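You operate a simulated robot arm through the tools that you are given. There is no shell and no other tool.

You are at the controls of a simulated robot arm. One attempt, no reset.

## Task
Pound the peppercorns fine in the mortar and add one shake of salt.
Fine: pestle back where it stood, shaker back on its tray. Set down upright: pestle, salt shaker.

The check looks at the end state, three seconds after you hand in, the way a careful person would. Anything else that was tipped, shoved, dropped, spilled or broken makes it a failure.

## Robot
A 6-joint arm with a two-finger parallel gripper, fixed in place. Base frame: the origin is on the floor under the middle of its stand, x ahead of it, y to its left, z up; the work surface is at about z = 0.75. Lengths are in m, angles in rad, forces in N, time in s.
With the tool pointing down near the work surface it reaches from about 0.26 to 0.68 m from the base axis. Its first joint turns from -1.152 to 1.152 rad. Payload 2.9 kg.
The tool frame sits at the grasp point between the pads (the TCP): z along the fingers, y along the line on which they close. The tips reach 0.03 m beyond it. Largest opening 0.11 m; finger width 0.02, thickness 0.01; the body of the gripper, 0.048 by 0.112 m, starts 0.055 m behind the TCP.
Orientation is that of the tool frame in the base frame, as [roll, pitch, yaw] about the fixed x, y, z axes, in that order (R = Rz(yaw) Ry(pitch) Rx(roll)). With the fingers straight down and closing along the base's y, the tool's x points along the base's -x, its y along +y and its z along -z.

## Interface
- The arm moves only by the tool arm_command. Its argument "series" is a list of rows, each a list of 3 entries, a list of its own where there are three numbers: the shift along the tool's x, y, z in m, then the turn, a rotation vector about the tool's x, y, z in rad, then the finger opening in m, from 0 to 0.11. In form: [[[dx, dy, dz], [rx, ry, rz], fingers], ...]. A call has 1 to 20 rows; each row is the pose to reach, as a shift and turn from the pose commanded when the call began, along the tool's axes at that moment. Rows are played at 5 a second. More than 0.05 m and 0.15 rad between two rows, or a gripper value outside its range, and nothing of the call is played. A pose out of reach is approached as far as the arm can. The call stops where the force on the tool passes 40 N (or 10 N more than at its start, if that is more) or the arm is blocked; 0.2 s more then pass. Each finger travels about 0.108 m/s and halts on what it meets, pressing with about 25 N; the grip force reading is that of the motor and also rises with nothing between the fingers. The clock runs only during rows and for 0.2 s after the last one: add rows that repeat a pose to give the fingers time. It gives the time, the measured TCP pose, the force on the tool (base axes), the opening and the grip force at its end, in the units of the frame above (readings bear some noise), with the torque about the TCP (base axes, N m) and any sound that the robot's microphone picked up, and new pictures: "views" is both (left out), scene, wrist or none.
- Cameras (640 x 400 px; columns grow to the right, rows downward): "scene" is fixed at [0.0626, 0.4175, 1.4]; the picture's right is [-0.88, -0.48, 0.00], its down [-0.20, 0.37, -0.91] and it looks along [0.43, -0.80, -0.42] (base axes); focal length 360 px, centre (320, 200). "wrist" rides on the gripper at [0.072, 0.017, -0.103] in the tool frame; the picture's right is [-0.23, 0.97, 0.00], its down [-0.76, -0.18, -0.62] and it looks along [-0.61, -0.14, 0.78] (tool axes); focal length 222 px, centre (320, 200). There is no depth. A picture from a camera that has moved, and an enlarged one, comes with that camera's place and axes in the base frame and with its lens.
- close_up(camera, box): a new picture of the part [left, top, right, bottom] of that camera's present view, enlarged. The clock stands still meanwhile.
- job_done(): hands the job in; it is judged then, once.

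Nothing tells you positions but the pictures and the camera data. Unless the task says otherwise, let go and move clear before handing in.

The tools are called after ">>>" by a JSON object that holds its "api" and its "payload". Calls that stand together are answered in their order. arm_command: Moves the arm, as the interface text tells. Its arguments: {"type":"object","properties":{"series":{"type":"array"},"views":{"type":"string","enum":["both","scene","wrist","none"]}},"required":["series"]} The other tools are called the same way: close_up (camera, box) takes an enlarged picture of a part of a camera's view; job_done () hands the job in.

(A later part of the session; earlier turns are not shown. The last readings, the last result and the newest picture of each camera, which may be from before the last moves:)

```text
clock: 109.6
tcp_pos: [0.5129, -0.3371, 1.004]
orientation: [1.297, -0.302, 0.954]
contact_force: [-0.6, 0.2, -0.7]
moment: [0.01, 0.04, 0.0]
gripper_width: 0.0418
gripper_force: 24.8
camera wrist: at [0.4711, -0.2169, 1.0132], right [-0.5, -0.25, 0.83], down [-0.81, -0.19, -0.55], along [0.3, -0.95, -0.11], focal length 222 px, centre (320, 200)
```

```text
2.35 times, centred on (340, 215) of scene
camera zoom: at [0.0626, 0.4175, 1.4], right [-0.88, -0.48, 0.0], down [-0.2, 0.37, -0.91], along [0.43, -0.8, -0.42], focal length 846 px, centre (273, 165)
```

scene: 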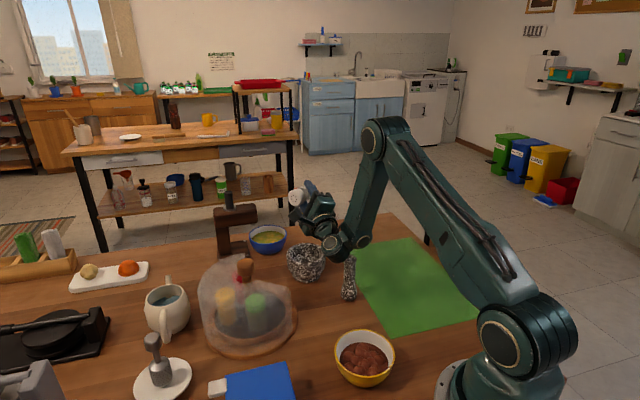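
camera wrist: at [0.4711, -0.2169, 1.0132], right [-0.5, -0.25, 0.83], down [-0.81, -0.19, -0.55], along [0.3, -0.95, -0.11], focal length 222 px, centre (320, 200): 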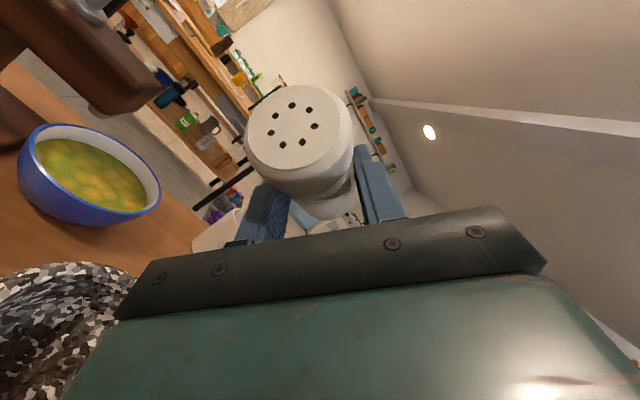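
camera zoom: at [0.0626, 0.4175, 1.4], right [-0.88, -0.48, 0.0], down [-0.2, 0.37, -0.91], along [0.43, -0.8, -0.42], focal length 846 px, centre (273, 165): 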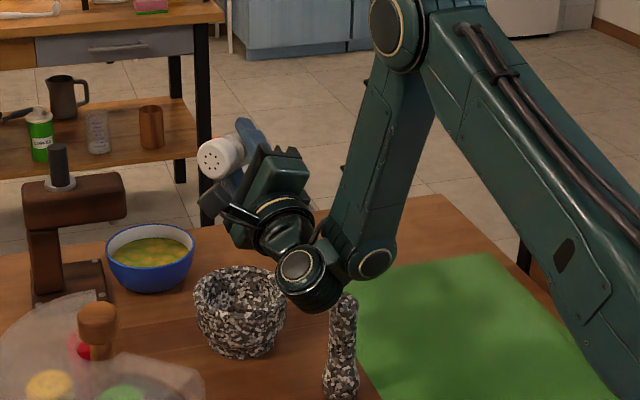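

The shaker hangs beside the tool axis, right above the mortar area. Now I roll it over smoothly until the cap points down over the mortar's centre, keeping the cap over the bowl during the turn.

>>> {"api": "arm_command", "payload": {"series": [[[-0.0067, 0.0022, 0], [0, 0, -0.0997], 0.0], [[-0.0133, 0.0043, 0], [0, 0, -0.1994], 0.0], [[-0.0186, 0.006, 0], [0, 0, -0.2991], 0.0], [[-0.0189, 0.0061, 0], [0, 0, -0.3988], 0.0], [[-0.0187, 0.0061, 0], [0, 0, -0.4985], 0.0], [[-0.0183, 0.0059, 0], [0, 0, -0.5982], 0.0], [[-0.0177, 0.0057, 0], [0, 0, -0.6979], 0.0], [[-0.0169, 0.0055, 0], [0, 0, -0.7976], 0.0], [[-0.016, 0.0052, 0], [0, 0, -0.8973], 0.0], [[-0.0148, 0.0048, 0], [0, 0, -0.997], 0.0], [[-0.0136, 0.0044, 0], [0, 0, -1.0967], 0.0], [[-0.0123, 0.004, 0], [0, 0, -1.1964], 0.0], [[-0.0108, 0.0035, 0], [0, 0, -1.2961], 0.0], [[-0.0091, 0.003, 0], [0, 0, -1.3958], 0.0], [[-0.0074, 0.0024, 0], [0, 0, -1.4955], 0.0], [[-0.0056, 0.0018, 0], [0, 0, -1.5952], 0.0], [[-0.0038, 0.0012, 0], [0, 0, -1.6949], 0.0], [[-0.0019, 0.0006, 0], [0, 0, -1.7946], 0.0], [[0, 0, 0], [0, 0, -1.8943], 0.0]], "views": "both"}}

>>> {"api": "close_up", "payload": {"camera": "scene", "box": [240, 150, 400, 300]}}

```text
clock: 113.6
tcp_pos: [0.5137, -0.3377, 1.0042]
orientation: [-0.048, 1.31, -0.751]
contact_force: [1.0, -0.2, -0.4]
moment: [0.02, -0.01, 0.03]
gripper_width: 0.0416
gripper_force: 24.8
camera wrist: at [0.4623, -0.2723, 0.9058], right [0.59, 0.78, 0.21], down [-0.72, 0.39, 0.58], along [0.37, -0.49, 0.79], focal length 222 px, centre (320, 200)
```

scene: 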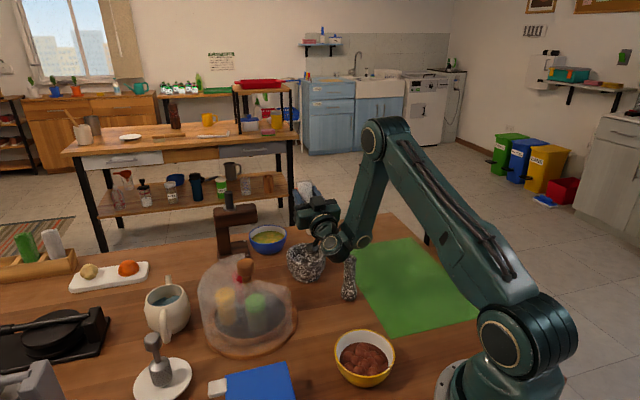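
wrist: 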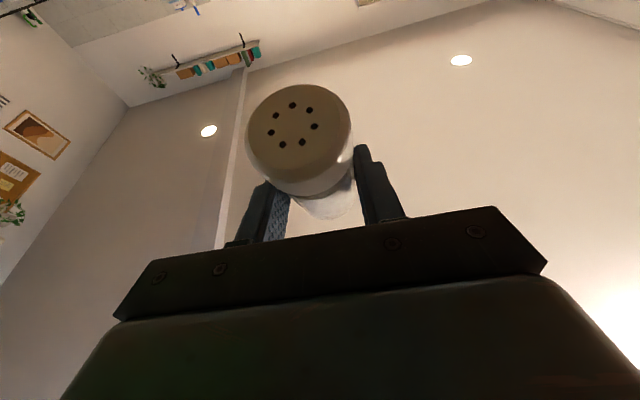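

```text
2.67 times, centred on (320, 225) of scene
camera zoom: at [0.0626, 0.4175, 1.4], right [-0.88, -0.48, 0.0], down [-0.2, 0.37, -0.91], along [0.43, -0.8, -0.42], focal length 959 px, centre (320, 133)
```

zoom: 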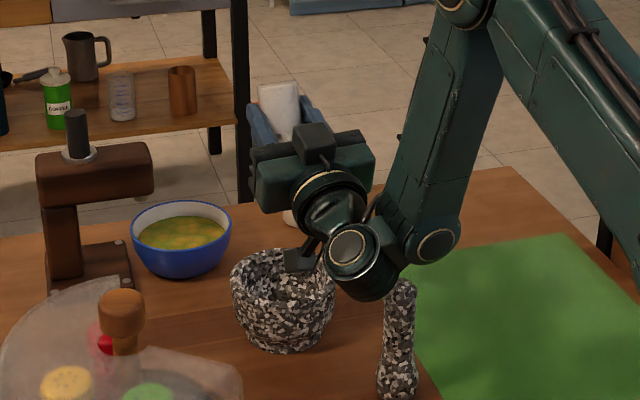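

The shaker is upside down with the holes right above the mortar, and no sound so far. I give one shake: one quick stroke down and back up.

>>> {"api": "arm_command", "payload": {"series": [[[0.0386, 0.0005, -0.0103], [0, 0, 0], 0.0], [[0, 0, 0], [0, 0, 0], 0.0]], "views": "both"}}

>>> {"api": "close_up", "payload": {"camera": "scene", "box": [260, 180, 360, 290]}}

```text
clock: 114.2
tcp_pos: [0.5144, -0.337, 1.0036]
orientation: [-0.045, 1.311, -0.747]
contact_force: [-0.3, -0.6, -1.1]
moment: [0.01, -0.01, -0.01]
gripper_width: 0.0413
gripper_force: 25.1
camera wrist: at [0.4629, -0.2717, 0.9059], right [0.59, 0.78, 0.21], down [-0.72, 0.39, 0.58], along [0.37, -0.49, 0.79], focal length 222 px, centre (320, 200)
```

scene: 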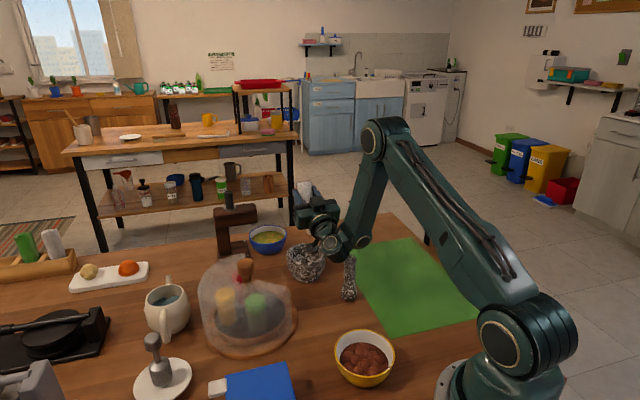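
wrist: 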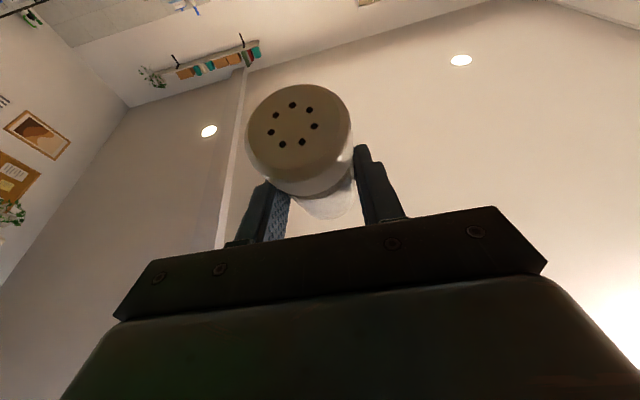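

```text
3.64 times, centred on (310, 235) of scene
camera zoom: at [0.0626, 0.4175, 1.4], right [-0.88, -0.48, 0.0], down [-0.2, 0.37, -0.91], along [0.43, -0.8, -0.42], focal length 1308 px, centre (356, 73)
```

zoom: 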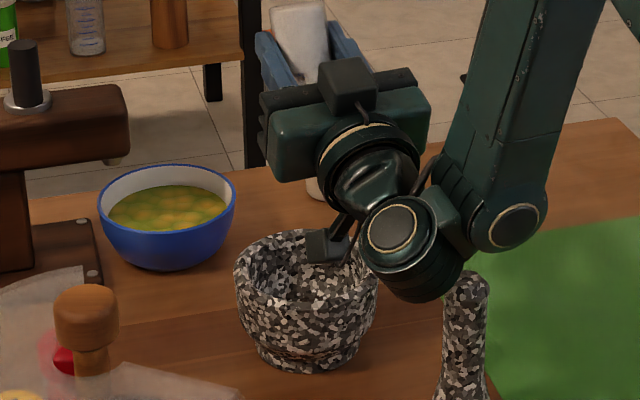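

No sound and nothing visible from outside, so I need to look into the mortar. I roll the shaker back smoothly the same way.

>>> {"api": "arm_command", "payload": {"series": [[[0, -0.002, 0], [0, 0, 0.0997], 0.0], [[0, -0.004, 0], [0, 0, 0.1994], 0.0], [[0, -0.0059, 0], [0, 0, 0.2991], 0.0], [[0, -0.0078, 0], [0, 0, 0.3988], 0.0], [[0, -0.0096, 0], [0, 0, 0.4985], 0.0], [[0, -0.0113, 0], [0, 0, 0.5982], 0.0], [[0, -0.0129, 0], [0, 0, 0.6979], 0.0], [[0, -0.0143, 0], [0, 0, 0.7976], 0.0], [[0, -0.0156, 0], [0, 0, 0.8973], 0.0], [[0, -0.0168, 0], [0, 0, 0.997], 0.0], [[0, -0.0178, 0], [0, 0, 1.0967], 0.0], [[0, -0.0186, 0], [0, 0, 1.1964], 0.0], [[0, -0.0192, 0], [0, 0, 1.2961], 0.0], [[0, -0.0197, 0], [0, 0, 1.3958], 0.0], [[0, -0.0199, 0], [0, 0, 1.4955], 0.0], [[0, -0.0195, 0], [0, 0, 1.5952], 0.0], [[0, -0.014, 0], [0, 0, 1.6949], 0.0], [[0, -0.007, 0], [0, 0, 1.7946], 0.0], [[0, 0, 0], [0, 0, 1.8943], 0.0]], "views": "wrist"}}

```text
clock: 118.2
tcp_pos: [0.5151, -0.3378, 1.0048]
orientation: [1.297, -0.303, 0.955]
contact_force: [-0.3, 1.8, -0.8]
moment: [-0.01, -0.03, 0.02]
gripper_width: 0.0414
gripper_force: 25.6
camera wrist: at [0.4713, -0.2175, 1.0135], right [-0.5, -0.25, 0.83], down [-0.81, -0.19, -0.55], along [0.3, -0.95, -0.11], focal length 222 px, centre (320, 200)
```

wrist: 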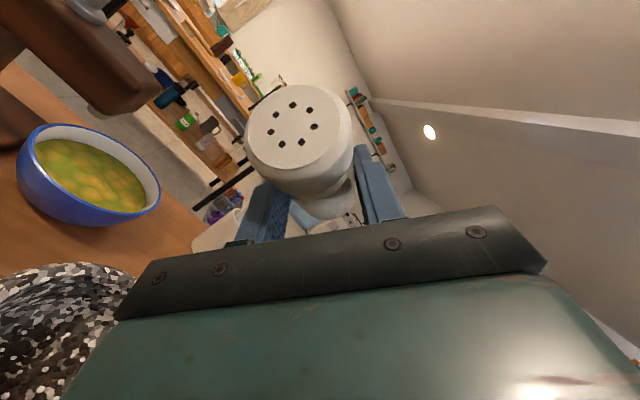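

Now I pitch the tool down again toward the earlier pose from which the mortar's inside was visible.

>>> {"api": "arm_command", "payload": {"series": [[[-0.0037, 0.0045, -0.0036], [0.1187, -0.0384, 0], 0.0], [[-0.0074, 0.009, -0.0071], [0.2373, -0.0768, 0], 0.0], [[-0.0111, 0.0135, -0.0107], [0.356, -0.1152, 0], 0.0], [[-0.0147, 0.0181, -0.0143], [0.4746, -0.1535, 0], 0.0], [[-0.0184, 0.0226, -0.0179], [0.5933, -0.1919, 0], 0.0], [[-0.0221, 0.0271, -0.0214], [0.7119, -0.2303, 0], 0.0], [[-0.0258, 0.0316, -0.025], [0.8306, -0.2687, 0], 0.0], [[-0.0258, 0.0316, -0.025], [0.8306, -0.2687, 0], 0.0]], "views": "both"}}

>>> {"api": "close_up", "payload": {"camera": "wrist", "box": [120, 80, 300, 240]}}

```text
clock: 119.6
tcp_pos: [0.3487, -0.2679, 0.9105]
orientation: [1.996, -0.29, 0.741]
contact_force: [-0.8, 0.0, 0.4]
moment: [-0.03, 0.03, 0.02]
gripper_width: 0.041
gripper_force: 25.2
out of reach, approached as far as the arm can: row 1, 2, 3, 4, 5, 6, 7
stopped in row 7: the force on the tool passed its limit at 68 N (the readings are from after the stop); the commanded pose is now the measured one
camera wrist: at [0.3293, -0.1668, 0.9858], right [-0.08, -0.61, 0.79], down [-0.99, -0.04, -0.13], along [0.11, -0.79, -0.61], focal length 222 px, centre (320, 200)
```

scene: 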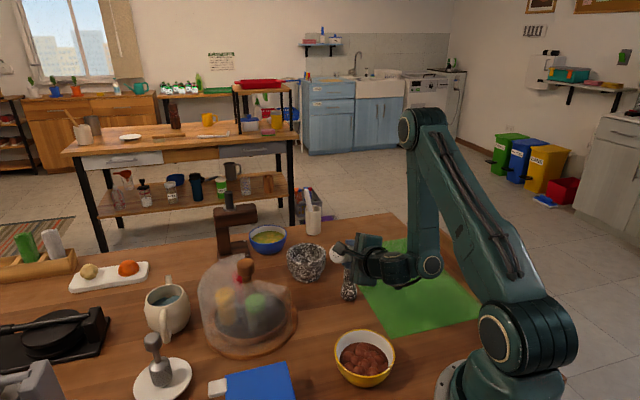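
wrist: 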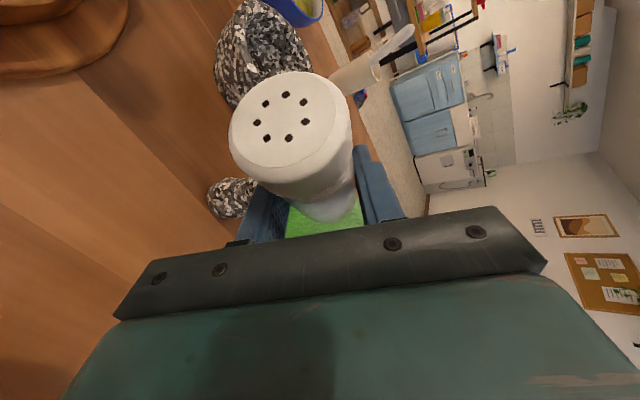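

```text
2.50 times, centred on (210, 160) of wrist
camera zoom: at [0.3293, -0.1668, 0.9858], right [-0.08, -0.61, 0.79], down [-0.99, -0.04, -0.13], along [0.11, -0.79, -0.61], focal length 555 px, centre (595, 300)
```

zoom: 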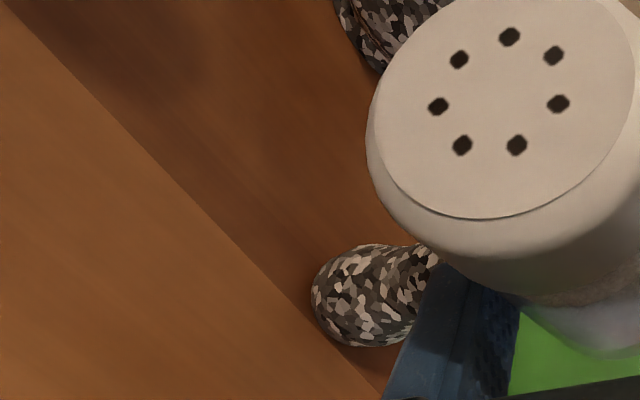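

The solver drifted badly on that move and something was touched near the pestle. I look closely before doing anything else.

>>> {"api": "close_up", "payload": {"camera": "scene", "box": [290, 210, 430, 320]}}

>>> {"api": "close_up", "payload": {"camera": "wrist", "box": [190, 140, 350, 260]}}

>>> {"api": "close_up", "payload": {"camera": "scene", "box": [240, 200, 400, 320]}}

```text
3.64 times, centred on (360, 265) of scene
camera zoom: at [0.0626, 0.4175, 1.4], right [-0.88, -0.48, 0.0], down [-0.2, 0.37, -0.91], along [0.43, -0.8, -0.42], focal length 1308 px, centre (174, -36)
```

zoom: 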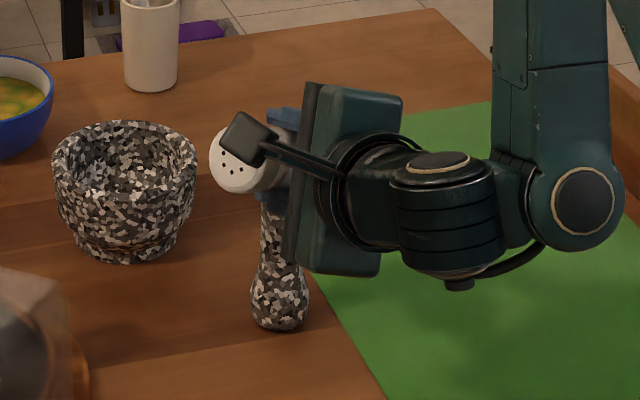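

```text
3.33 times, centred on (270, 200) of wrist
camera zoom: at [0.3293, -0.1668, 0.9858], right [-0.08, -0.61, 0.79], down [-0.99, -0.04, -0.13], along [0.11, -0.79, -0.61], focal length 740 px, centre (487, 200)
```

zoom: 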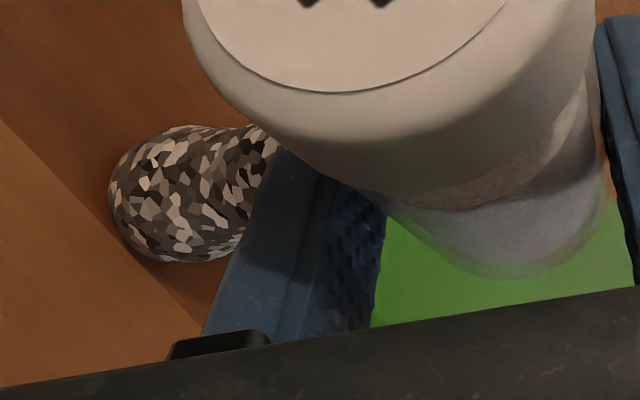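

```text
3.33 times, centred on (320, 260) of scene
camera zoom: at [0.0626, 0.4175, 1.4], right [-0.88, -0.48, 0.0], down [-0.2, 0.37, -0.91], along [0.43, -0.8, -0.42], focal length 1199 px, centre (320, 0)
```

zoom: 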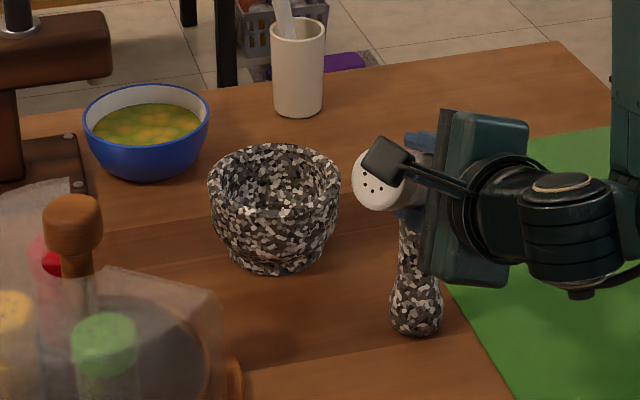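

The pestle is still upright exactly on its spot (its base is at the same pixel as before); the hand is just above its top. I go straight up, in small steps.

>>> {"api": "arm_command", "payload": {"series": [[[0.0029, 0.0087, -0.004], [0, 0, 0], 0.0], [[0.0057, 0.0175, -0.0079], [0, 0, 0], 0.0]], "views": "scene"}}

>>> {"api": "close_up", "payload": {"camera": "scene", "box": [290, 210, 430, 320]}}

```text
clock: 120.2
tcp_pos: [0.3498, -0.2669, 0.9134]
orientation: [1.989, -0.29, 0.743]
contact_force: [-0.4, -0.6, -0.1]
moment: [-0.01, -0.01, 0.01]
gripper_width: 0.041
gripper_force: 24.7
out of reach, approached as far as the arm can: row 1, 2
```

scene: 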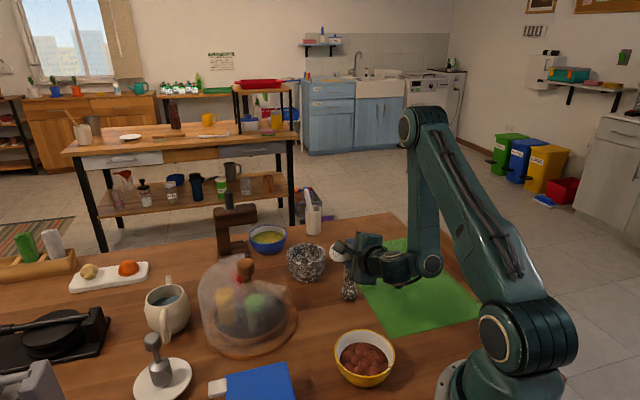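

```text
3.64 times, centred on (360, 265) of scene
camera zoom: at [0.0626, 0.4175, 1.4], right [-0.88, -0.48, 0.0], down [-0.2, 0.37, -0.91], along [0.43, -0.8, -0.42], focal length 1308 px, centre (174, -36)
```

zoom: 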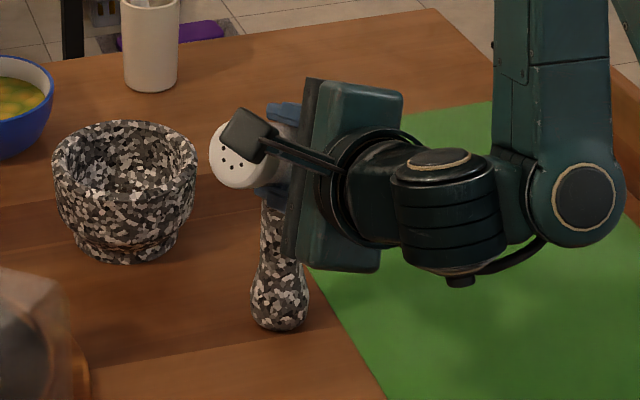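

The arm barely moves up from this folded pose. The shaker's side rests near the pestle's top, so I first roll only the last joint a little to lift the shaker's bottom away from the pestle.

>>> {"api": "arm_command", "payload": {"series": [[[0, 0, 0], [0, 0, -0.08], 0.0], [[0, 0, 0], [0, 0, -0.16], 0.0], [[0, 0, 0], [0, 0, -0.24], 0.0]], "views": "scene"}}

>>> {"api": "close_up", "payload": {"camera": "scene", "box": [290, 210, 430, 320]}}

```text
clock: 121.0
tcp_pos: [0.349, -0.2681, 0.9144]
orientation: [1.974, -0.071, 0.84]
contact_force: [1.3, -0.2, -1.4]
moment: [0.0, 0.03, 0.04]
gripper_width: 0.0407
gripper_force: 25.2
```

scene: 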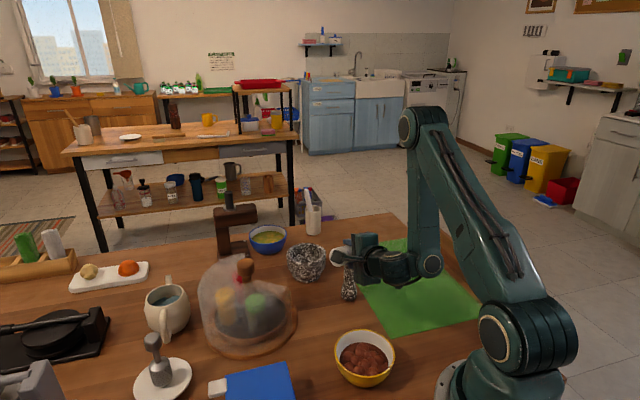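

```text
3.64 times, centred on (360, 265) of scene
camera zoom: at [0.0626, 0.4175, 1.4], right [-0.88, -0.48, 0.0], down [-0.2, 0.37, -0.91], along [0.43, -0.8, -0.42], focal length 1308 px, centre (174, -36)
```

zoom: 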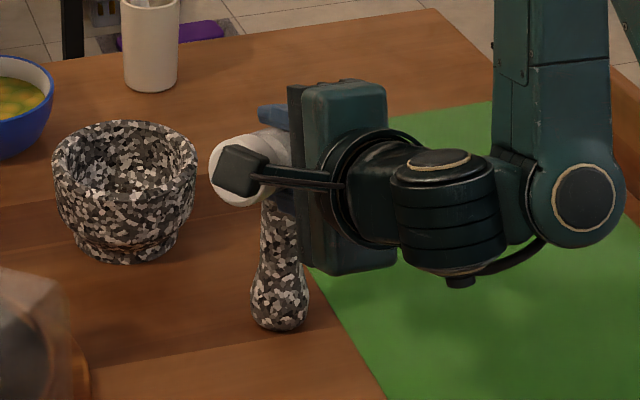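

Rolling works and the pestle still stands. To rise from this folded pose I command a rotation of the whole arm about its shoulder (up about 4 cm with a matching slight pitch), which should need only one joint.

>>> {"api": "arm_command", "payload": {"series": [[[0.0003, 0.0111, -0.0013], [-0.0247, 0.0002, -0.0039], 0.0], [[0.0007, 0.0223, -0.0027], [-0.0494, 0.0005, -0.0079], 0.0]], "views": "scene"}}

>>> {"api": "close_up", "payload": {"camera": "scene", "box": [290, 210, 430, 320]}}

```text
clock: 121.6
tcp_pos: [0.3541, -0.2726, 0.9356]
orientation: [1.924, -0.063, 0.843]
contact_force: [-0.6, -0.2, -0.2]
moment: [0.02, 0.0, 0.02]
gripper_width: 0.0411
gripper_force: 24.8
```

scene: 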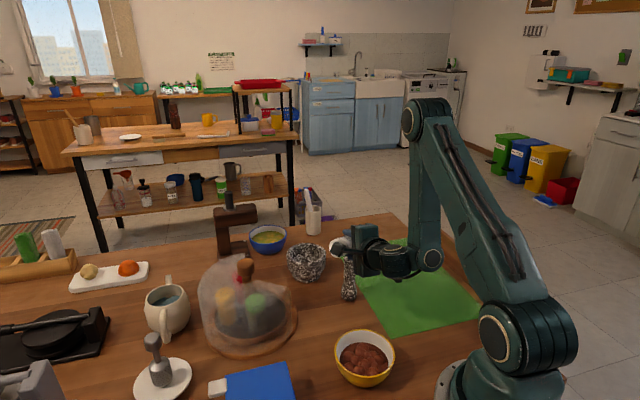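

```text
3.64 times, centred on (360, 265) of scene
camera zoom: at [0.0626, 0.4175, 1.4], right [-0.88, -0.48, 0.0], down [-0.2, 0.37, -0.91], along [0.43, -0.8, -0.42], focal length 1308 px, centre (174, -36)
```

zoom: 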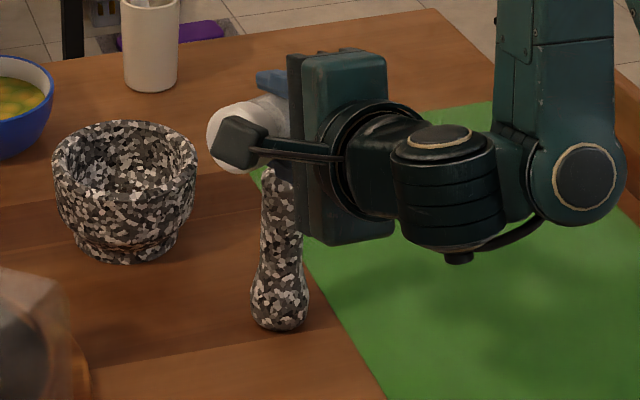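

That worked exactly and the pestle stands free. I continue the same shoulder rotation to get well above everything.

>>> {"api": "arm_command", "payload": {"series": [[[0.0006, 0.0221, -0.0033], [-0.0494, 0.0004, -0.0079], 0.0], [[0.0016, 0.0442, -0.0076], [-0.0988, 0.0009, -0.0157], 0.0], [[0.0027, 0.0659, -0.013], [-0.1482, 0.0013, -0.0236], 0.0], [[0.0039, 0.0874, -0.0197], [-0.1975, 0.0017, -0.0314], 0.0], [[0.0053, 0.1084, -0.0271], [-0.2469, 0.0022, -0.0393], 0.0], [[0.0067, 0.1291, -0.0356], [-0.2963, 0.0026, -0.0471], 0.0]], "views": "both"}}

```text
clock: 123.0
tcp_pos: [0.3668, -0.2849, 1.0689]
orientation: [1.63, -0.018, 0.854]
contact_force: [0.8, 0.4, -1.7]
moment: [-0.05, 0.03, 0.0]
gripper_width: 0.0411
gripper_force: 24.7
out of reach, approached as far as the arm can: row 3, 4, 5, 6
camera wrist: at [0.3359, -0.1624, 1.0915], right [-0.12, -0.22, 0.97], down [-0.98, -0.16, -0.15], along [0.19, -0.96, -0.2], focal length 222 px, centre (320, 200)
```

scene: 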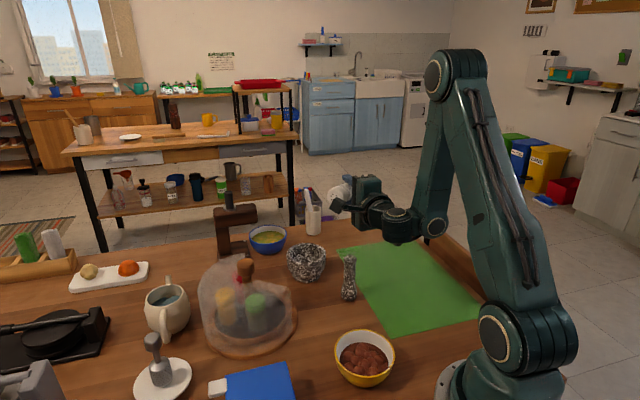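
wrist: 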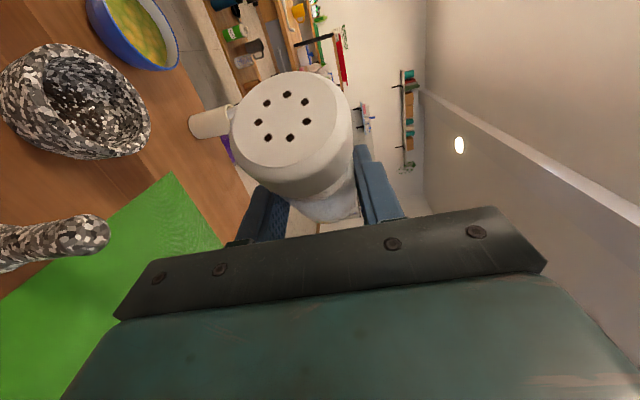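

Free and high now; the pestle and everything else stand as before. The mortar's inside is visible on the left of the wrist view, so I zoom in there.

>>> {"api": "close_up", "payload": {"camera": "wrist", "box": [0, 30, 170, 170]}}

>>> {"api": "close_up", "payload": {"camera": "scene", "box": [270, 220, 380, 310]}}

>>> {"api": "close_up", "payload": {"camera": "wrist", "box": [210, 60, 380, 230]}}

```text
2.86 times, centred on (85, 100) of wrist
camera zoom: at [0.3359, -0.1624, 1.0915], right [-0.12, -0.22, 0.97], down [-0.98, -0.16, -0.15], along [0.19, -0.96, -0.2], focal length 635 px, centre (991, 486)
```

zoom: 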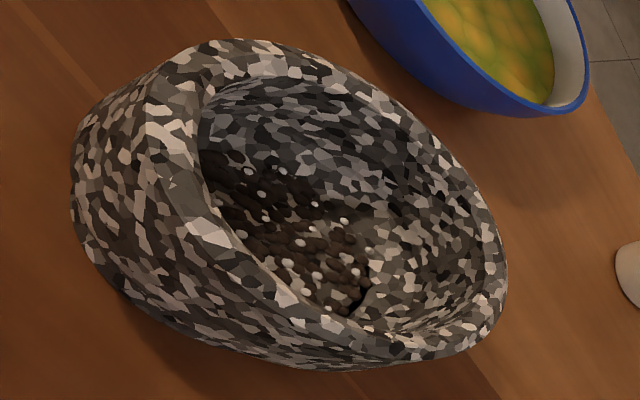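

```text
4.44 times, centred on (325, 265) of scene
camera zoom: at [0.0626, 0.4175, 1.4], right [-0.88, -0.48, 0.0], down [-0.2, 0.37, -0.91], along [0.43, -0.8, -0.42], focal length 1598 px, centre (298, -89)
```

zoom: 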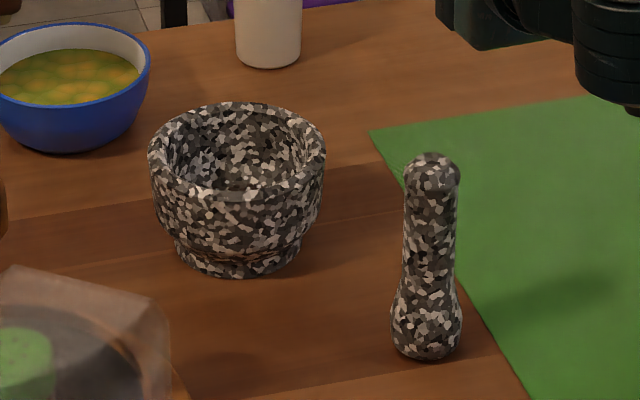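

```text
2.35 times, centred on (295, 145) of wrist
camera zoom: at [0.3359, -0.1624, 1.0915], right [-0.12, -0.22, 0.97], down [-0.98, -0.16, -0.15], along [0.19, -0.96, -0.2], focal length 523 px, centre (379, 329)
```

zoom: 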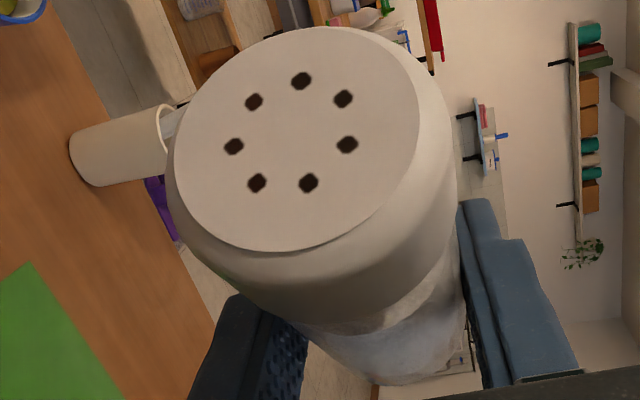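

White salt grains now lie on the brown pepper: the one shake landed in the mortar. The pestle is untouched. I now roll the shaker back toward upright (last joint only).

>>> {"api": "arm_command", "payload": {"series": [[[0, 0, 0], [0, 0, 0.12], 0.0], [[0, 0, 0], [0, 0, 0.24], 0.0], [[0, 0, 0], [0, 0, 0.36], 0.0], [[0, 0, 0], [0, 0, 0.48], 0.0], [[0, 0, 0], [0, 0, 0.6], 0.0], [[0, 0, 0], [0, 0, 0.72], 0.0], [[0, 0, 0], [0, 0, 0.84], 0.0], [[0, 0, 0], [0, 0, 0.96], 0.0], [[0, 0, 0], [0, 0, 1.08], 0.0], [[0, 0, 0], [0, 0, 1.08], 0.0]], "views": "both"}}

>>> {"api": "close_up", "payload": {"camera": "scene", "box": [300, 20, 580, 280]}}

```text
clock: 125.2
tcp_pos: [0.3654, -0.2857, 1.0676]
orientation: [1.704, -1.096, 0.736]
contact_force: [-0.9, 0.2, -0.8]
moment: [-0.01, 0.03, -0.03]
gripper_width: 0.0409
gripper_force: 25.2
camera wrist: at [0.3025, -0.2062, 1.1451], right [-0.63, -0.74, 0.24], down [-0.63, 0.3, -0.72], along [0.46, -0.6, -0.65], focal length 222 px, centre (320, 200)
```

scene: 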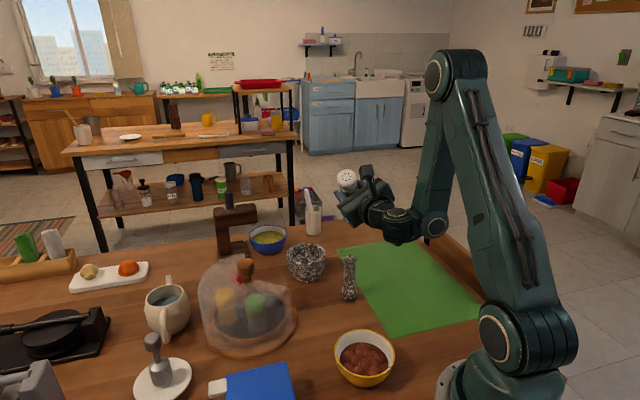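
wrist: 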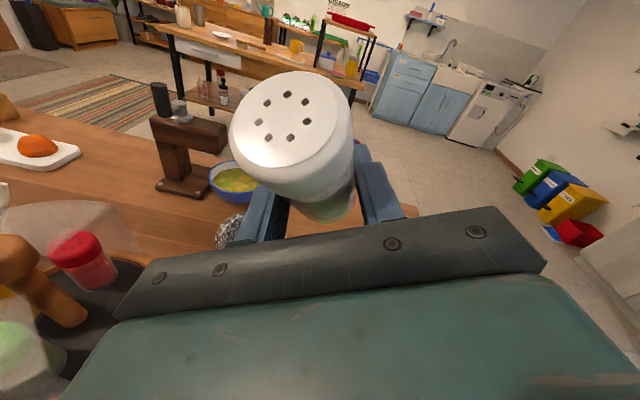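

```text
1.54 times, centred on (440, 150) of scene
camera zoom: at [0.0626, 0.4175, 1.4], right [-0.88, -0.48, 0.0], down [-0.2, 0.37, -0.91], along [0.43, -0.8, -0.42], focal length 553 px, centre (135, 277)
```

zoom: 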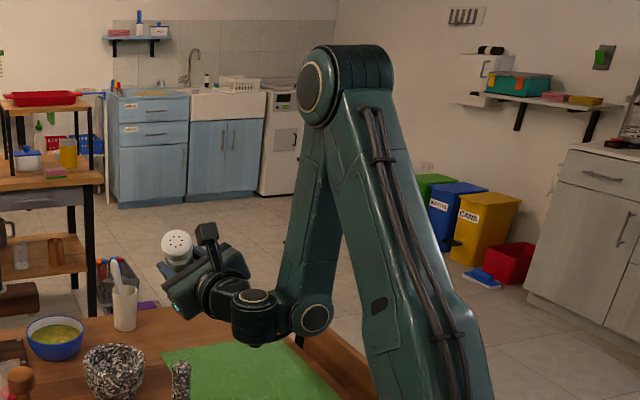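

The shaker is nearly upright again, well above the table. I test carefully whether a small downward pitch works from here.

>>> {"api": "arm_command", "payload": {"series": [[[0, 0, 0], [0.0227, -0.0446, 0], 0.0], [[0, 0, 0], [0.0454, -0.0891, 0], 0.0]], "views": "none"}}

```text
clock: 125.8
tcp_pos: [0.3627, -0.2866, 1.0298]
orientation: [1.881, -1.076, 0.583]
contact_force: [0.3, -0.5, -0.4]
moment: [-0.01, -0.05, 0.01]
gripper_width: 0.041
gripper_force: 25.1
out of reach, approached as far as the arm can: row 1, 2
```

Only the shoulder responded there (the TCP sank), so another joint is pinned. I first swing the base joint by 10° to get away from above the pestle into the free space before testing further.

>>> {"api": "arm_command", "payload": {"series": [[[0.0117, -0.0239, -0.0035], [0.0513, 0.0264, -0.0084], 0.0], [[0.0234, -0.0478, -0.007], [0.1027, 0.0527, -0.0169], 0.0], [[0.0351, -0.0717, -0.0105], [0.154, 0.0791, -0.0253], 0.0]], "views": "none"}}

```text
clock: 126.6
tcp_pos: [0.4081, -0.2198, 1.0252]
orientation: [1.902, -1.078, 0.739]
contact_force: [-0.4, -0.8, -0.7]
moment: [-0.03, -0.02, 0.02]
gripper_width: 0.041
gripper_force: 25.2
out of reach, approached as far as the arm can: row 1, 2, 3
```

>>> {"api": "arm_command", "payload": {"series": [[[-0.0087, -0.0047, 0], [0.0234, -0.0435, 0.0079], 0.0], [[-0.0174, -0.0093, 0], [0.0469, -0.0869, 0.0158], 0.0]], "views": "none"}}

```text
clock: 127.2
tcp_pos: [0.4011, -0.2186, 0.9818]
orientation: [2.101, -1.056, 0.566]
contact_force: [0.6, 0.0, -0.5]
moment: [0.0, -0.03, 0.0]
gripper_width: 0.0408
gripper_force: 25.0
out of reach, approached as far as the arm can: row 1, 2
```

>>> {"api": "arm_command", "payload": {"series": [[[0.0087, 0.0047, 0], [-0.0234, 0.0435, -0.0079], 0.0], [[0.0174, 0.0093, 0], [-0.0469, 0.0869, -0.0158], 0.0]], "views": "scene"}}

>>> {"api": "close_up", "payload": {"camera": "scene", "box": [280, 40, 560, 300]}}

```text
clock: 127.8
tcp_pos: [0.4052, -0.2214, 1.0015]
orientation: [1.913, -1.075, 0.725]
contact_force: [0.3, 0.0, -1.7]
moment: [-0.01, 0.02, 0.0]
gripper_width: 0.0412
gripper_force: 24.6
```

scene: 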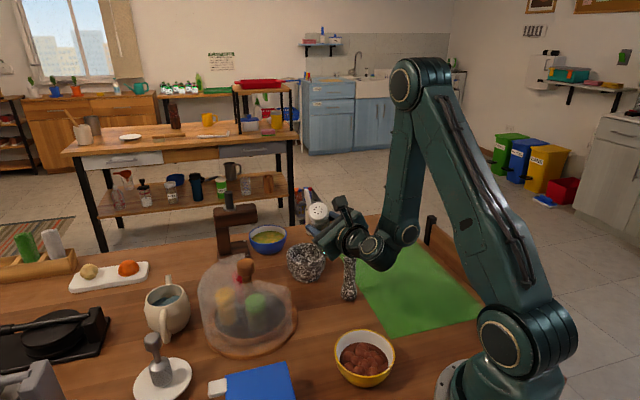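

```text
1.54 times, centred on (420, 170) of scene
camera zoom: at [0.0626, 0.4175, 1.4], right [-0.88, -0.48, 0.0], down [-0.2, 0.37, -0.91], along [0.43, -0.8, -0.42], focal length 553 px, centre (166, 246)
```

zoom: 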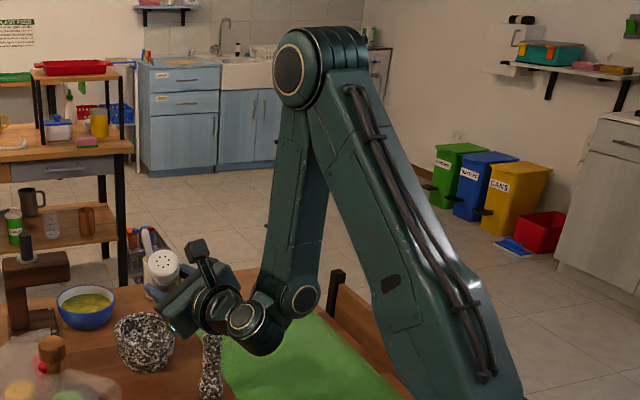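

Pitching up is free, pitching down is not in this configuration. I test turning the heading back toward the tray side (to the left) at constant position.

>>> {"api": "arm_command", "payload": {"series": [[[0, 0, 0], [0.0441, 0.0224, -0.0077], 0.0], [[0, 0, 0], [0.0881, 0.0447, -0.0154], 0.0]], "views": "none"}}

```text
clock: 128.4
tcp_pos: [0.4052, -0.2132, 0.9853]
orientation: [1.956, -1.069, 0.73]
contact_force: [-0.4, -0.4, 0.4]
moment: [-0.02, 0.02, -0.02]
gripper_width: 0.041
gripper_force: 24.6
out of reach, approached as far as the arm can: row 1, 2
```

Now the elbow seems to be at its folding limit (wrist too close to the base). I move outward along the tool heading and up a bit, to open the elbow.

>>> {"api": "arm_command", "payload": {"series": [[[0.005, 0.003, 0.02], [0, 0, 0], 0.0], [[0.01, 0.006, 0.04], [0, 0, 0], 0.0]], "views": "none"}}

```text
clock: 129.0
tcp_pos: [0.431, -0.2167, 0.9754]
orientation: [2.009, -1.061, 0.718]
contact_force: [-0.2, -0.7, -1.0]
moment: [0.01, 0.02, 0.03]
gripper_width: 0.041
gripper_force: 24.9
out of reach, approached as far as the arm can: row 1, 2
```

Still bound. Perhaps the last joint's own limit matters again; I roll back by 30° and retest a small downward pitch.

>>> {"api": "arm_command", "payload": {"series": [[[0, 0, 0], [0, 0, -0.13], 0.0], [[0, 0, 0], [0, 0, -0.26], 0.0], [[0, 0, 0], [0, 0, -0.39], 0.0], [[0, 0, 0], [0, 0, -0.52], 0.0]], "views": "none"}}

```text
clock: 130.0
tcp_pos: [0.4408, -0.2336, 0.9919]
orientation: [1.787, -0.567, 0.955]
contact_force: [-0.1, -0.1, -1.0]
moment: [-0.02, 0.01, -0.02]
gripper_width: 0.0412
gripper_force: 24.9
```

That freed it: the arm went to the pose asked before, so it was the last joint's limit that bound the arm. With this roll I retry the downward pitch.

>>> {"api": "arm_command", "payload": {"series": [[[0, 0, 0], [0.0838, -0.0546, 0], 0.0], [[0, 0, 0], [0.1675, -0.1092, 0], 0.0]], "views": "none"}}

```text
clock: 130.6
tcp_pos: [0.4407, -0.2317, 0.9903]
orientation: [2.02, -0.534, 0.831]
contact_force: [0.1, -0.3, -0.8]
moment: [0.04, 0.02, -0.01]
gripper_width: 0.041
gripper_force: 25.2
```

It works now. I swing the heading back left toward +34° while the roll is still partly over, rising a little.

>>> {"api": "arm_command", "payload": {"series": [[[0.0033, 0.0023, -0.0042], [0.0694, 0.1056, -0.051], 0.0], [[0.0065, 0.0046, -0.0084], [0.1387, 0.2113, -0.102], 0.0], [[0.0098, 0.0069, -0.0126], [0.2081, 0.3169, -0.153], 0.0], [[0.0131, 0.0092, -0.0169], [0.2774, 0.4226, -0.204], 0.0], [[0.0163, 0.0114, -0.0211], [0.3468, 0.5282, -0.2549], 0.0], [[0.0196, 0.0137, -0.0253], [0.4161, 0.6338, -0.3059], 0.0], [[0.0228, 0.016, -0.0295], [0.4855, 0.7395, -0.3569], 0.0], [[0.0261, 0.0183, -0.0337], [0.5548, 0.8451, -0.4079], 0.0], [[0.0261, 0.0183, -0.0337], [0.5548, 0.8451, -0.4079], 0.0]], "views": "both"}}

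```text
clock: 132.6
tcp_pos: [0.4282, -0.2135, 1.0304]
orientation: [2.02, -0.533, 1.923]
contact_force: [0.1, -0.5, -0.2]
moment: [0.04, 0.02, 0.0]
gripper_width: 0.0413
gripper_force: 25.4
camera wrist: at [0.3374, -0.2124, 1.1177], right [0.62, -0.46, 0.64], down [-0.35, -0.89, -0.29], along [0.7, -0.05, -0.71], focal length 222 px, centre (320, 200)
```

scene: 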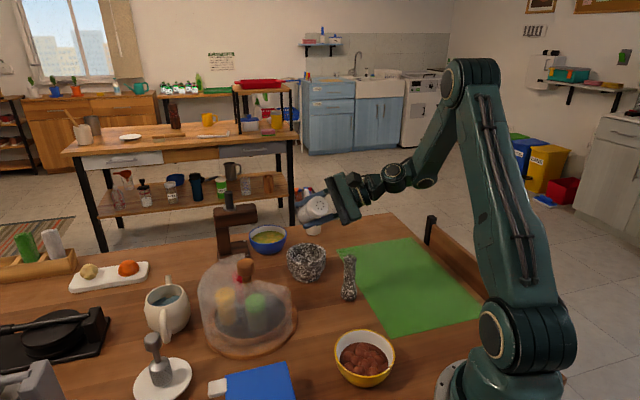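
wrist: 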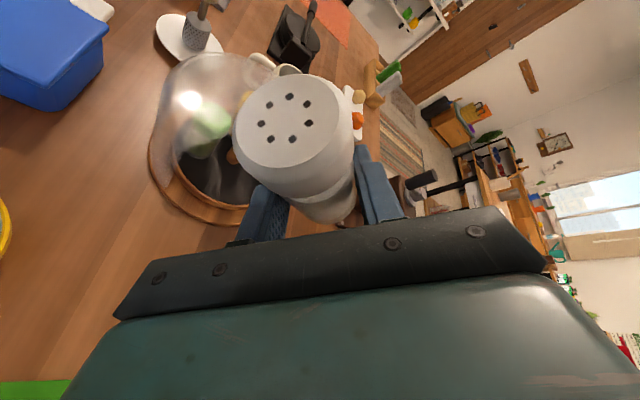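

The heading is back at 34°. I roll the shaker upright again.

>>> {"api": "arm_command", "payload": {"series": [[[0, 0, 0], [0, 0, 0.1414], 0.0], [[0, 0, 0], [0, 0, 0.2829], 0.0], [[0, 0, 0], [0, 0, 0.4243], 0.0], [[0, 0, 0], [0, 0, 0.5657], 0.0], [[0, 0, 0], [0, 0, 0.7071], 0.0], [[0, 0, 0], [0, 0, 0.8486], 0.0], [[0, 0, 0], [0, 0, 0.99], 0.0], [[0, 0, 0], [0, 0, 0.99], 0.0]], "views": "none"}}

```text
clock: 134.4
tcp_pos: [0.4298, -0.2136, 1.0311]
orientation: [3.141, -1.188, 0.591]
contact_force: [-0.3, -0.6, -1.2]
moment: [0.0, 0.02, 0.02]
gripper_width: 0.0411
gripper_force: 24.4
```

Upright. Now I pitch to the original grip angle and go to the stand-off in front of the opening.

>>> {"api": "arm_command", "payload": {"series": [[[-0.0189, -0.0066, 0.0052], [0, -0.1155, 0], 0.0], [[-0.0378, -0.0132, 0.0104], [0, -0.231, 0], 0.0], [[-0.0378, -0.0132, 0.0104], [0, -0.231, 0], 0.0]], "views": "both"}}

>>> {"api": "close_up", "payload": {"camera": "scene", "box": [180, 170, 400, 340]}}

>>> {"api": "close_up", "payload": {"camera": "wrist", "box": [220, 40, 420, 230]}}

```text
clock: 135.2
tcp_pos: [0.4183, -0.2039, 0.9909]
orientation: [3.14, -0.955, 0.594]
contact_force: [0.7, -0.2, 0.0]
moment: [-0.01, 0.03, -0.01]
gripper_width: 0.0413
gripper_force: 24.9
camera wrist: at [0.3921, -0.2411, 1.1094], right [0.43, -0.88, -0.18], down [-0.89, -0.38, -0.26], along [0.16, 0.28, -0.95], focal length 222 px, centre (320, 200)
```

scene: 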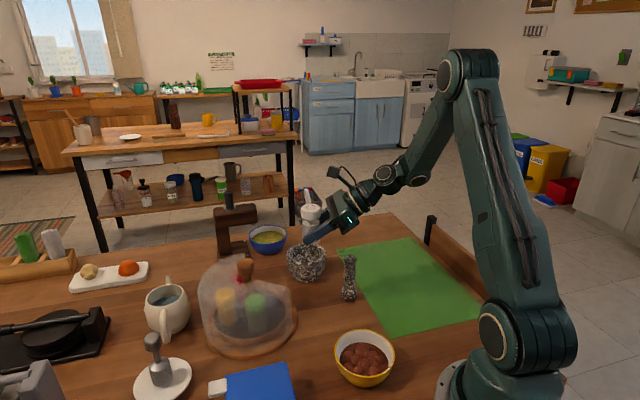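
wrist: 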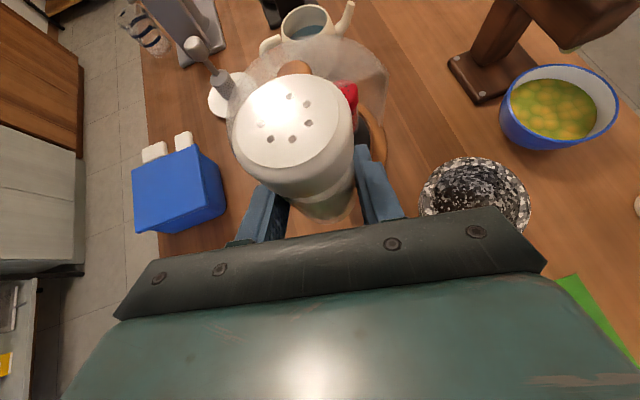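

```text
2.35 times, centred on (290, 255) of scene
camera zoom: at [0.0626, 0.4175, 1.4], right [-0.88, -0.48, 0.0], down [-0.2, 0.37, -0.91], along [0.43, -0.8, -0.42], focal length 846 px, centre (391, 71)
```

zoom: 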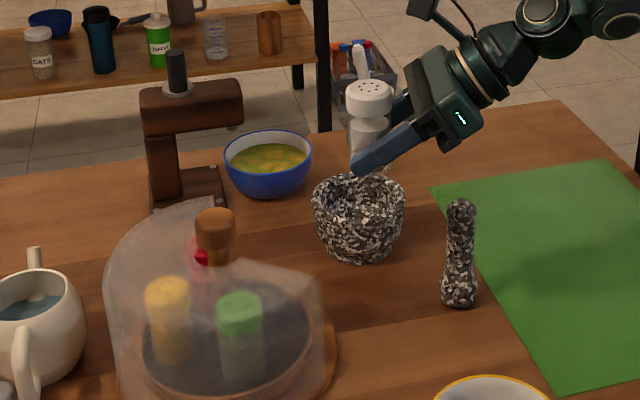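

```text
2.11 times, centred on (320, 135) of wrist
camera zoom: at [0.3921, -0.2411, 1.1094], right [0.43, -0.88, -0.18], down [-0.89, -0.38, -0.26], along [0.16, 0.28, -0.95], focal length 468 px, centre (320, 337)
```

zoom: 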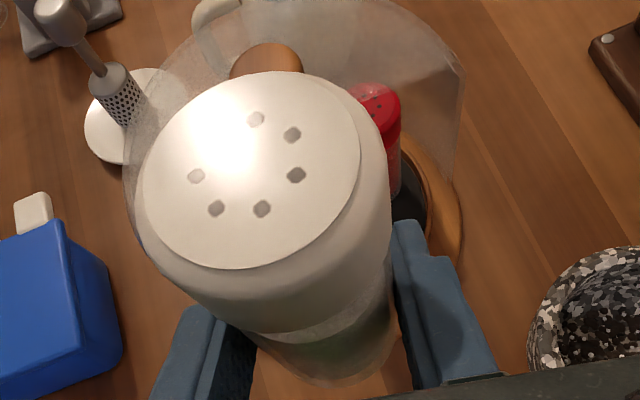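

The shaker slid about 8 mm upward in the grip (from that touch), otherwise it's as before. I look closer for tilt before setting it down.

>>> {"api": "close_up", "payload": {"camera": "scene", "box": [285, 180, 365, 250]}}

>>> {"api": "close_up", "payload": {"camera": "wrist", "box": [240, 60, 380, 240]}}

>>> {"api": "close_up", "payload": {"camera": "wrist", "box": [400, 140, 560, 260]}}

```text
5.71 times, centred on (325, 215) of scene
camera zoom: at [0.0626, 0.4175, 1.4], right [-0.88, -0.48, 0.0], down [-0.2, 0.37, -0.91], along [0.43, -0.8, -0.42], focal length 2055 px, centre (291, 114)
```

zoom: 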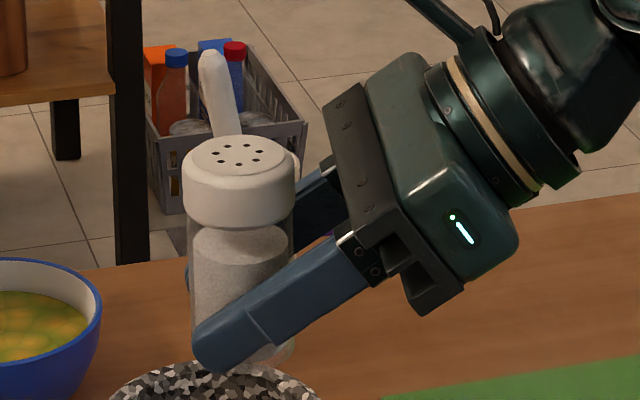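

```text
2.22 times, centred on (310, 150) of wrist
camera zoom: at [0.3921, -0.2411, 1.1094], right [0.43, -0.88, -0.18], down [-0.89, -0.38, -0.26], along [0.16, 0.28, -0.95], focal length 494 px, centre (342, 311)
```

zoom: 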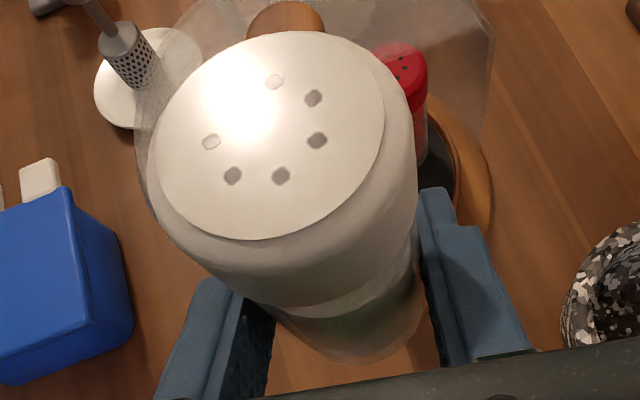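

```text
3.33 times, centred on (480, 200) of wrist
camera zoom: at [0.3921, -0.2411, 1.1094], right [0.43, -0.88, -0.18], down [-0.89, -0.38, -0.26], along [0.16, 0.28, -0.95], focal length 740 px, centre (-213, 200)
```

zoom: 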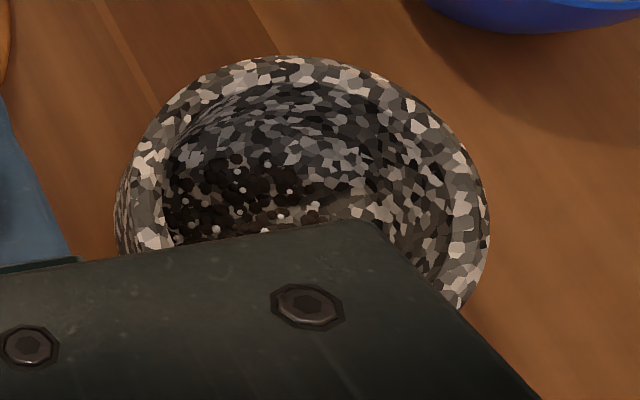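

The shaker hangs straight, and the mortar shows ground pepper with white salt grains. I bring the shaker back in through the opening, stopping about 3 cm above the tray.

>>> {"api": "arm_command", "payload": {"series": [[[-0.0327, 0, 0.0231], [0, 0, 0], 0.0], [[-0.0537, 0, 0.0625], [0, 0, 0], 0.0], [[-0.0609, 0, 0.1043], [0, 0, 0], 0.0], [[-0.0599, 0, 0.1404], [0, 0, 0], 0.0], [[-0.0594, 0, 0.1584], [0, 0, 0], 0.0], [[-0.0646, 0, 0.1682], [0, 0, 0], 0.0], [[-0.0646, 0, 0.1682], [0, 0, 0], 0.0]], "views": "both"}}

>>> {"api": "close_up", "payload": {"camera": "wrist", "box": [180, 0, 440, 240]}}

>>> {"api": "close_up", "payload": {"camera": "scene", "box": [200, 200, 360, 330]}}

```text
clock: 136.8
tcp_pos: [0.5015, -0.1506, 0.8414]
orientation: [3.139, -0.957, 0.594]
contact_force: [-0.1, -0.6, 0.1]
moment: [0.0, -0.02, 0.03]
gripper_width: 0.0408
gripper_force: 25.0
camera wrist: at [0.4751, -0.1863, 0.9585], right [0.43, -0.88, -0.18], down [-0.89, -0.38, -0.26], along [0.16, 0.28, -0.95], focal length 222 px, centre (320, 200)
```

scene: 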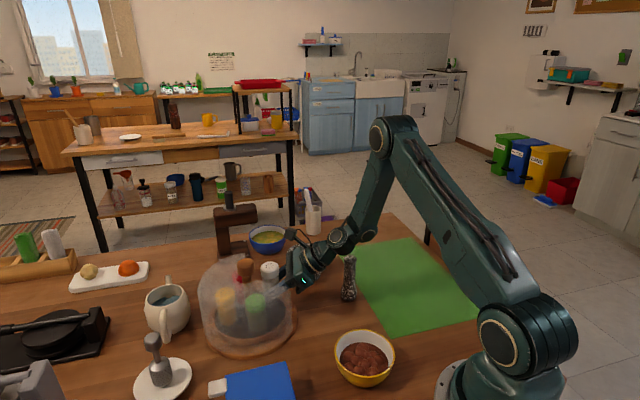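
wrist: 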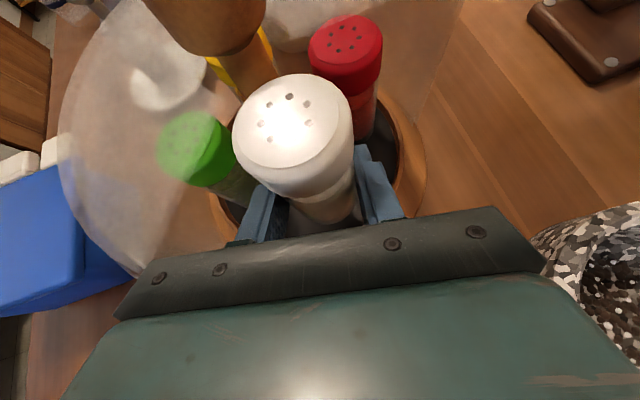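

```text
1.67 times, centred on (310, 120) of wrist
camera zoom: at [0.4751, -0.1863, 0.9585], right [0.43, -0.88, -0.18], down [-0.89, -0.38, -0.26], along [0.16, 0.28, -0.95], focal length 370 px, centre (337, 333)
```

zoom: 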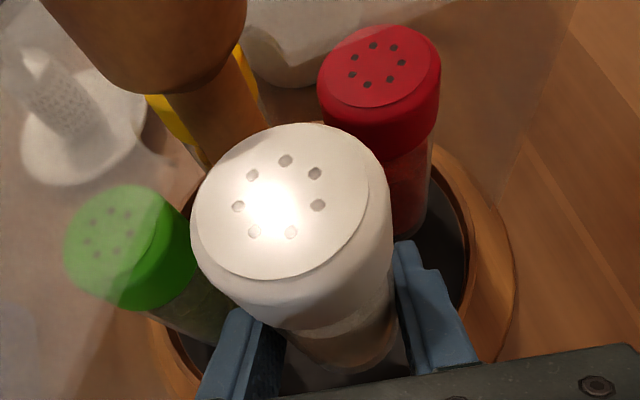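

```text
3.08 times, centred on (280, 265) of scene
camera zoom: at [0.0626, 0.4175, 1.4], right [-0.88, -0.48, 0.0], down [-0.2, 0.37, -0.91], along [0.43, -0.8, -0.42], focal length 1106 px, centre (443, 0)
```

zoom: 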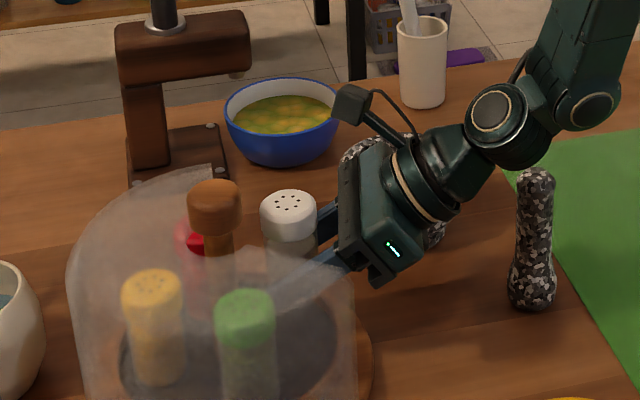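

Right over its place without contact. I lower it in small steps and watch the force.

>>> {"api": "arm_command", "payload": {"series": [[[-0.0049, 0, 0.0035], [0, 0, 0], 0.0], [[-0.0098, 0, 0.0069], [0, 0, 0], 0.0], [[-0.0122, 0, 0.0087], [0, 0, 0], 0.0], [[-0.0147, 0, 0.0104], [0, 0, 0], 0.0]], "views": "none"}}

```text
clock: 137.8
tcp_pos: [0.501, -0.1507, 0.8236]
orientation: [3.139, -0.956, 0.593]
contact_force: [-0.1, -0.3, -0.9]
moment: [0.01, -0.04, -0.01]
gripper_width: 0.0407
gripper_force: 24.5
```

>>> {"api": "arm_command", "payload": {"series": [[[-0.0012, 0, 0.0009], [0, 0, 0], 0.0], [[-0.0024, 0, 0.0017], [0, 0, 0], 0.0]], "views": "none"}}

```text
clock: 138.4
tcp_pos: [0.5013, -0.149, 0.8206]
orientation: [3.138, -0.957, 0.592]
contact_force: [0.2, -0.3, -1.4]
moment: [-0.03, 0.0, 0.01]
gripper_width: 0.0407
gripper_force: 25.2
```

>>> {"api": "arm_command", "payload": {"series": [[[-0.0012, 0, 0.0009], [0, 0, 0], 0.0], [[-0.0024, 0, 0.0017], [0, 0, 0], 0.0]], "views": "none"}}

```text
clock: 139.0
tcp_pos: [0.5012, -0.1492, 0.8185]
orientation: [3.137, -0.958, 0.593]
contact_force: [-0.6, -0.2, -0.6]
moment: [-0.02, -0.01, -0.01]
gripper_width: 0.0412
gripper_force: 24.8
```

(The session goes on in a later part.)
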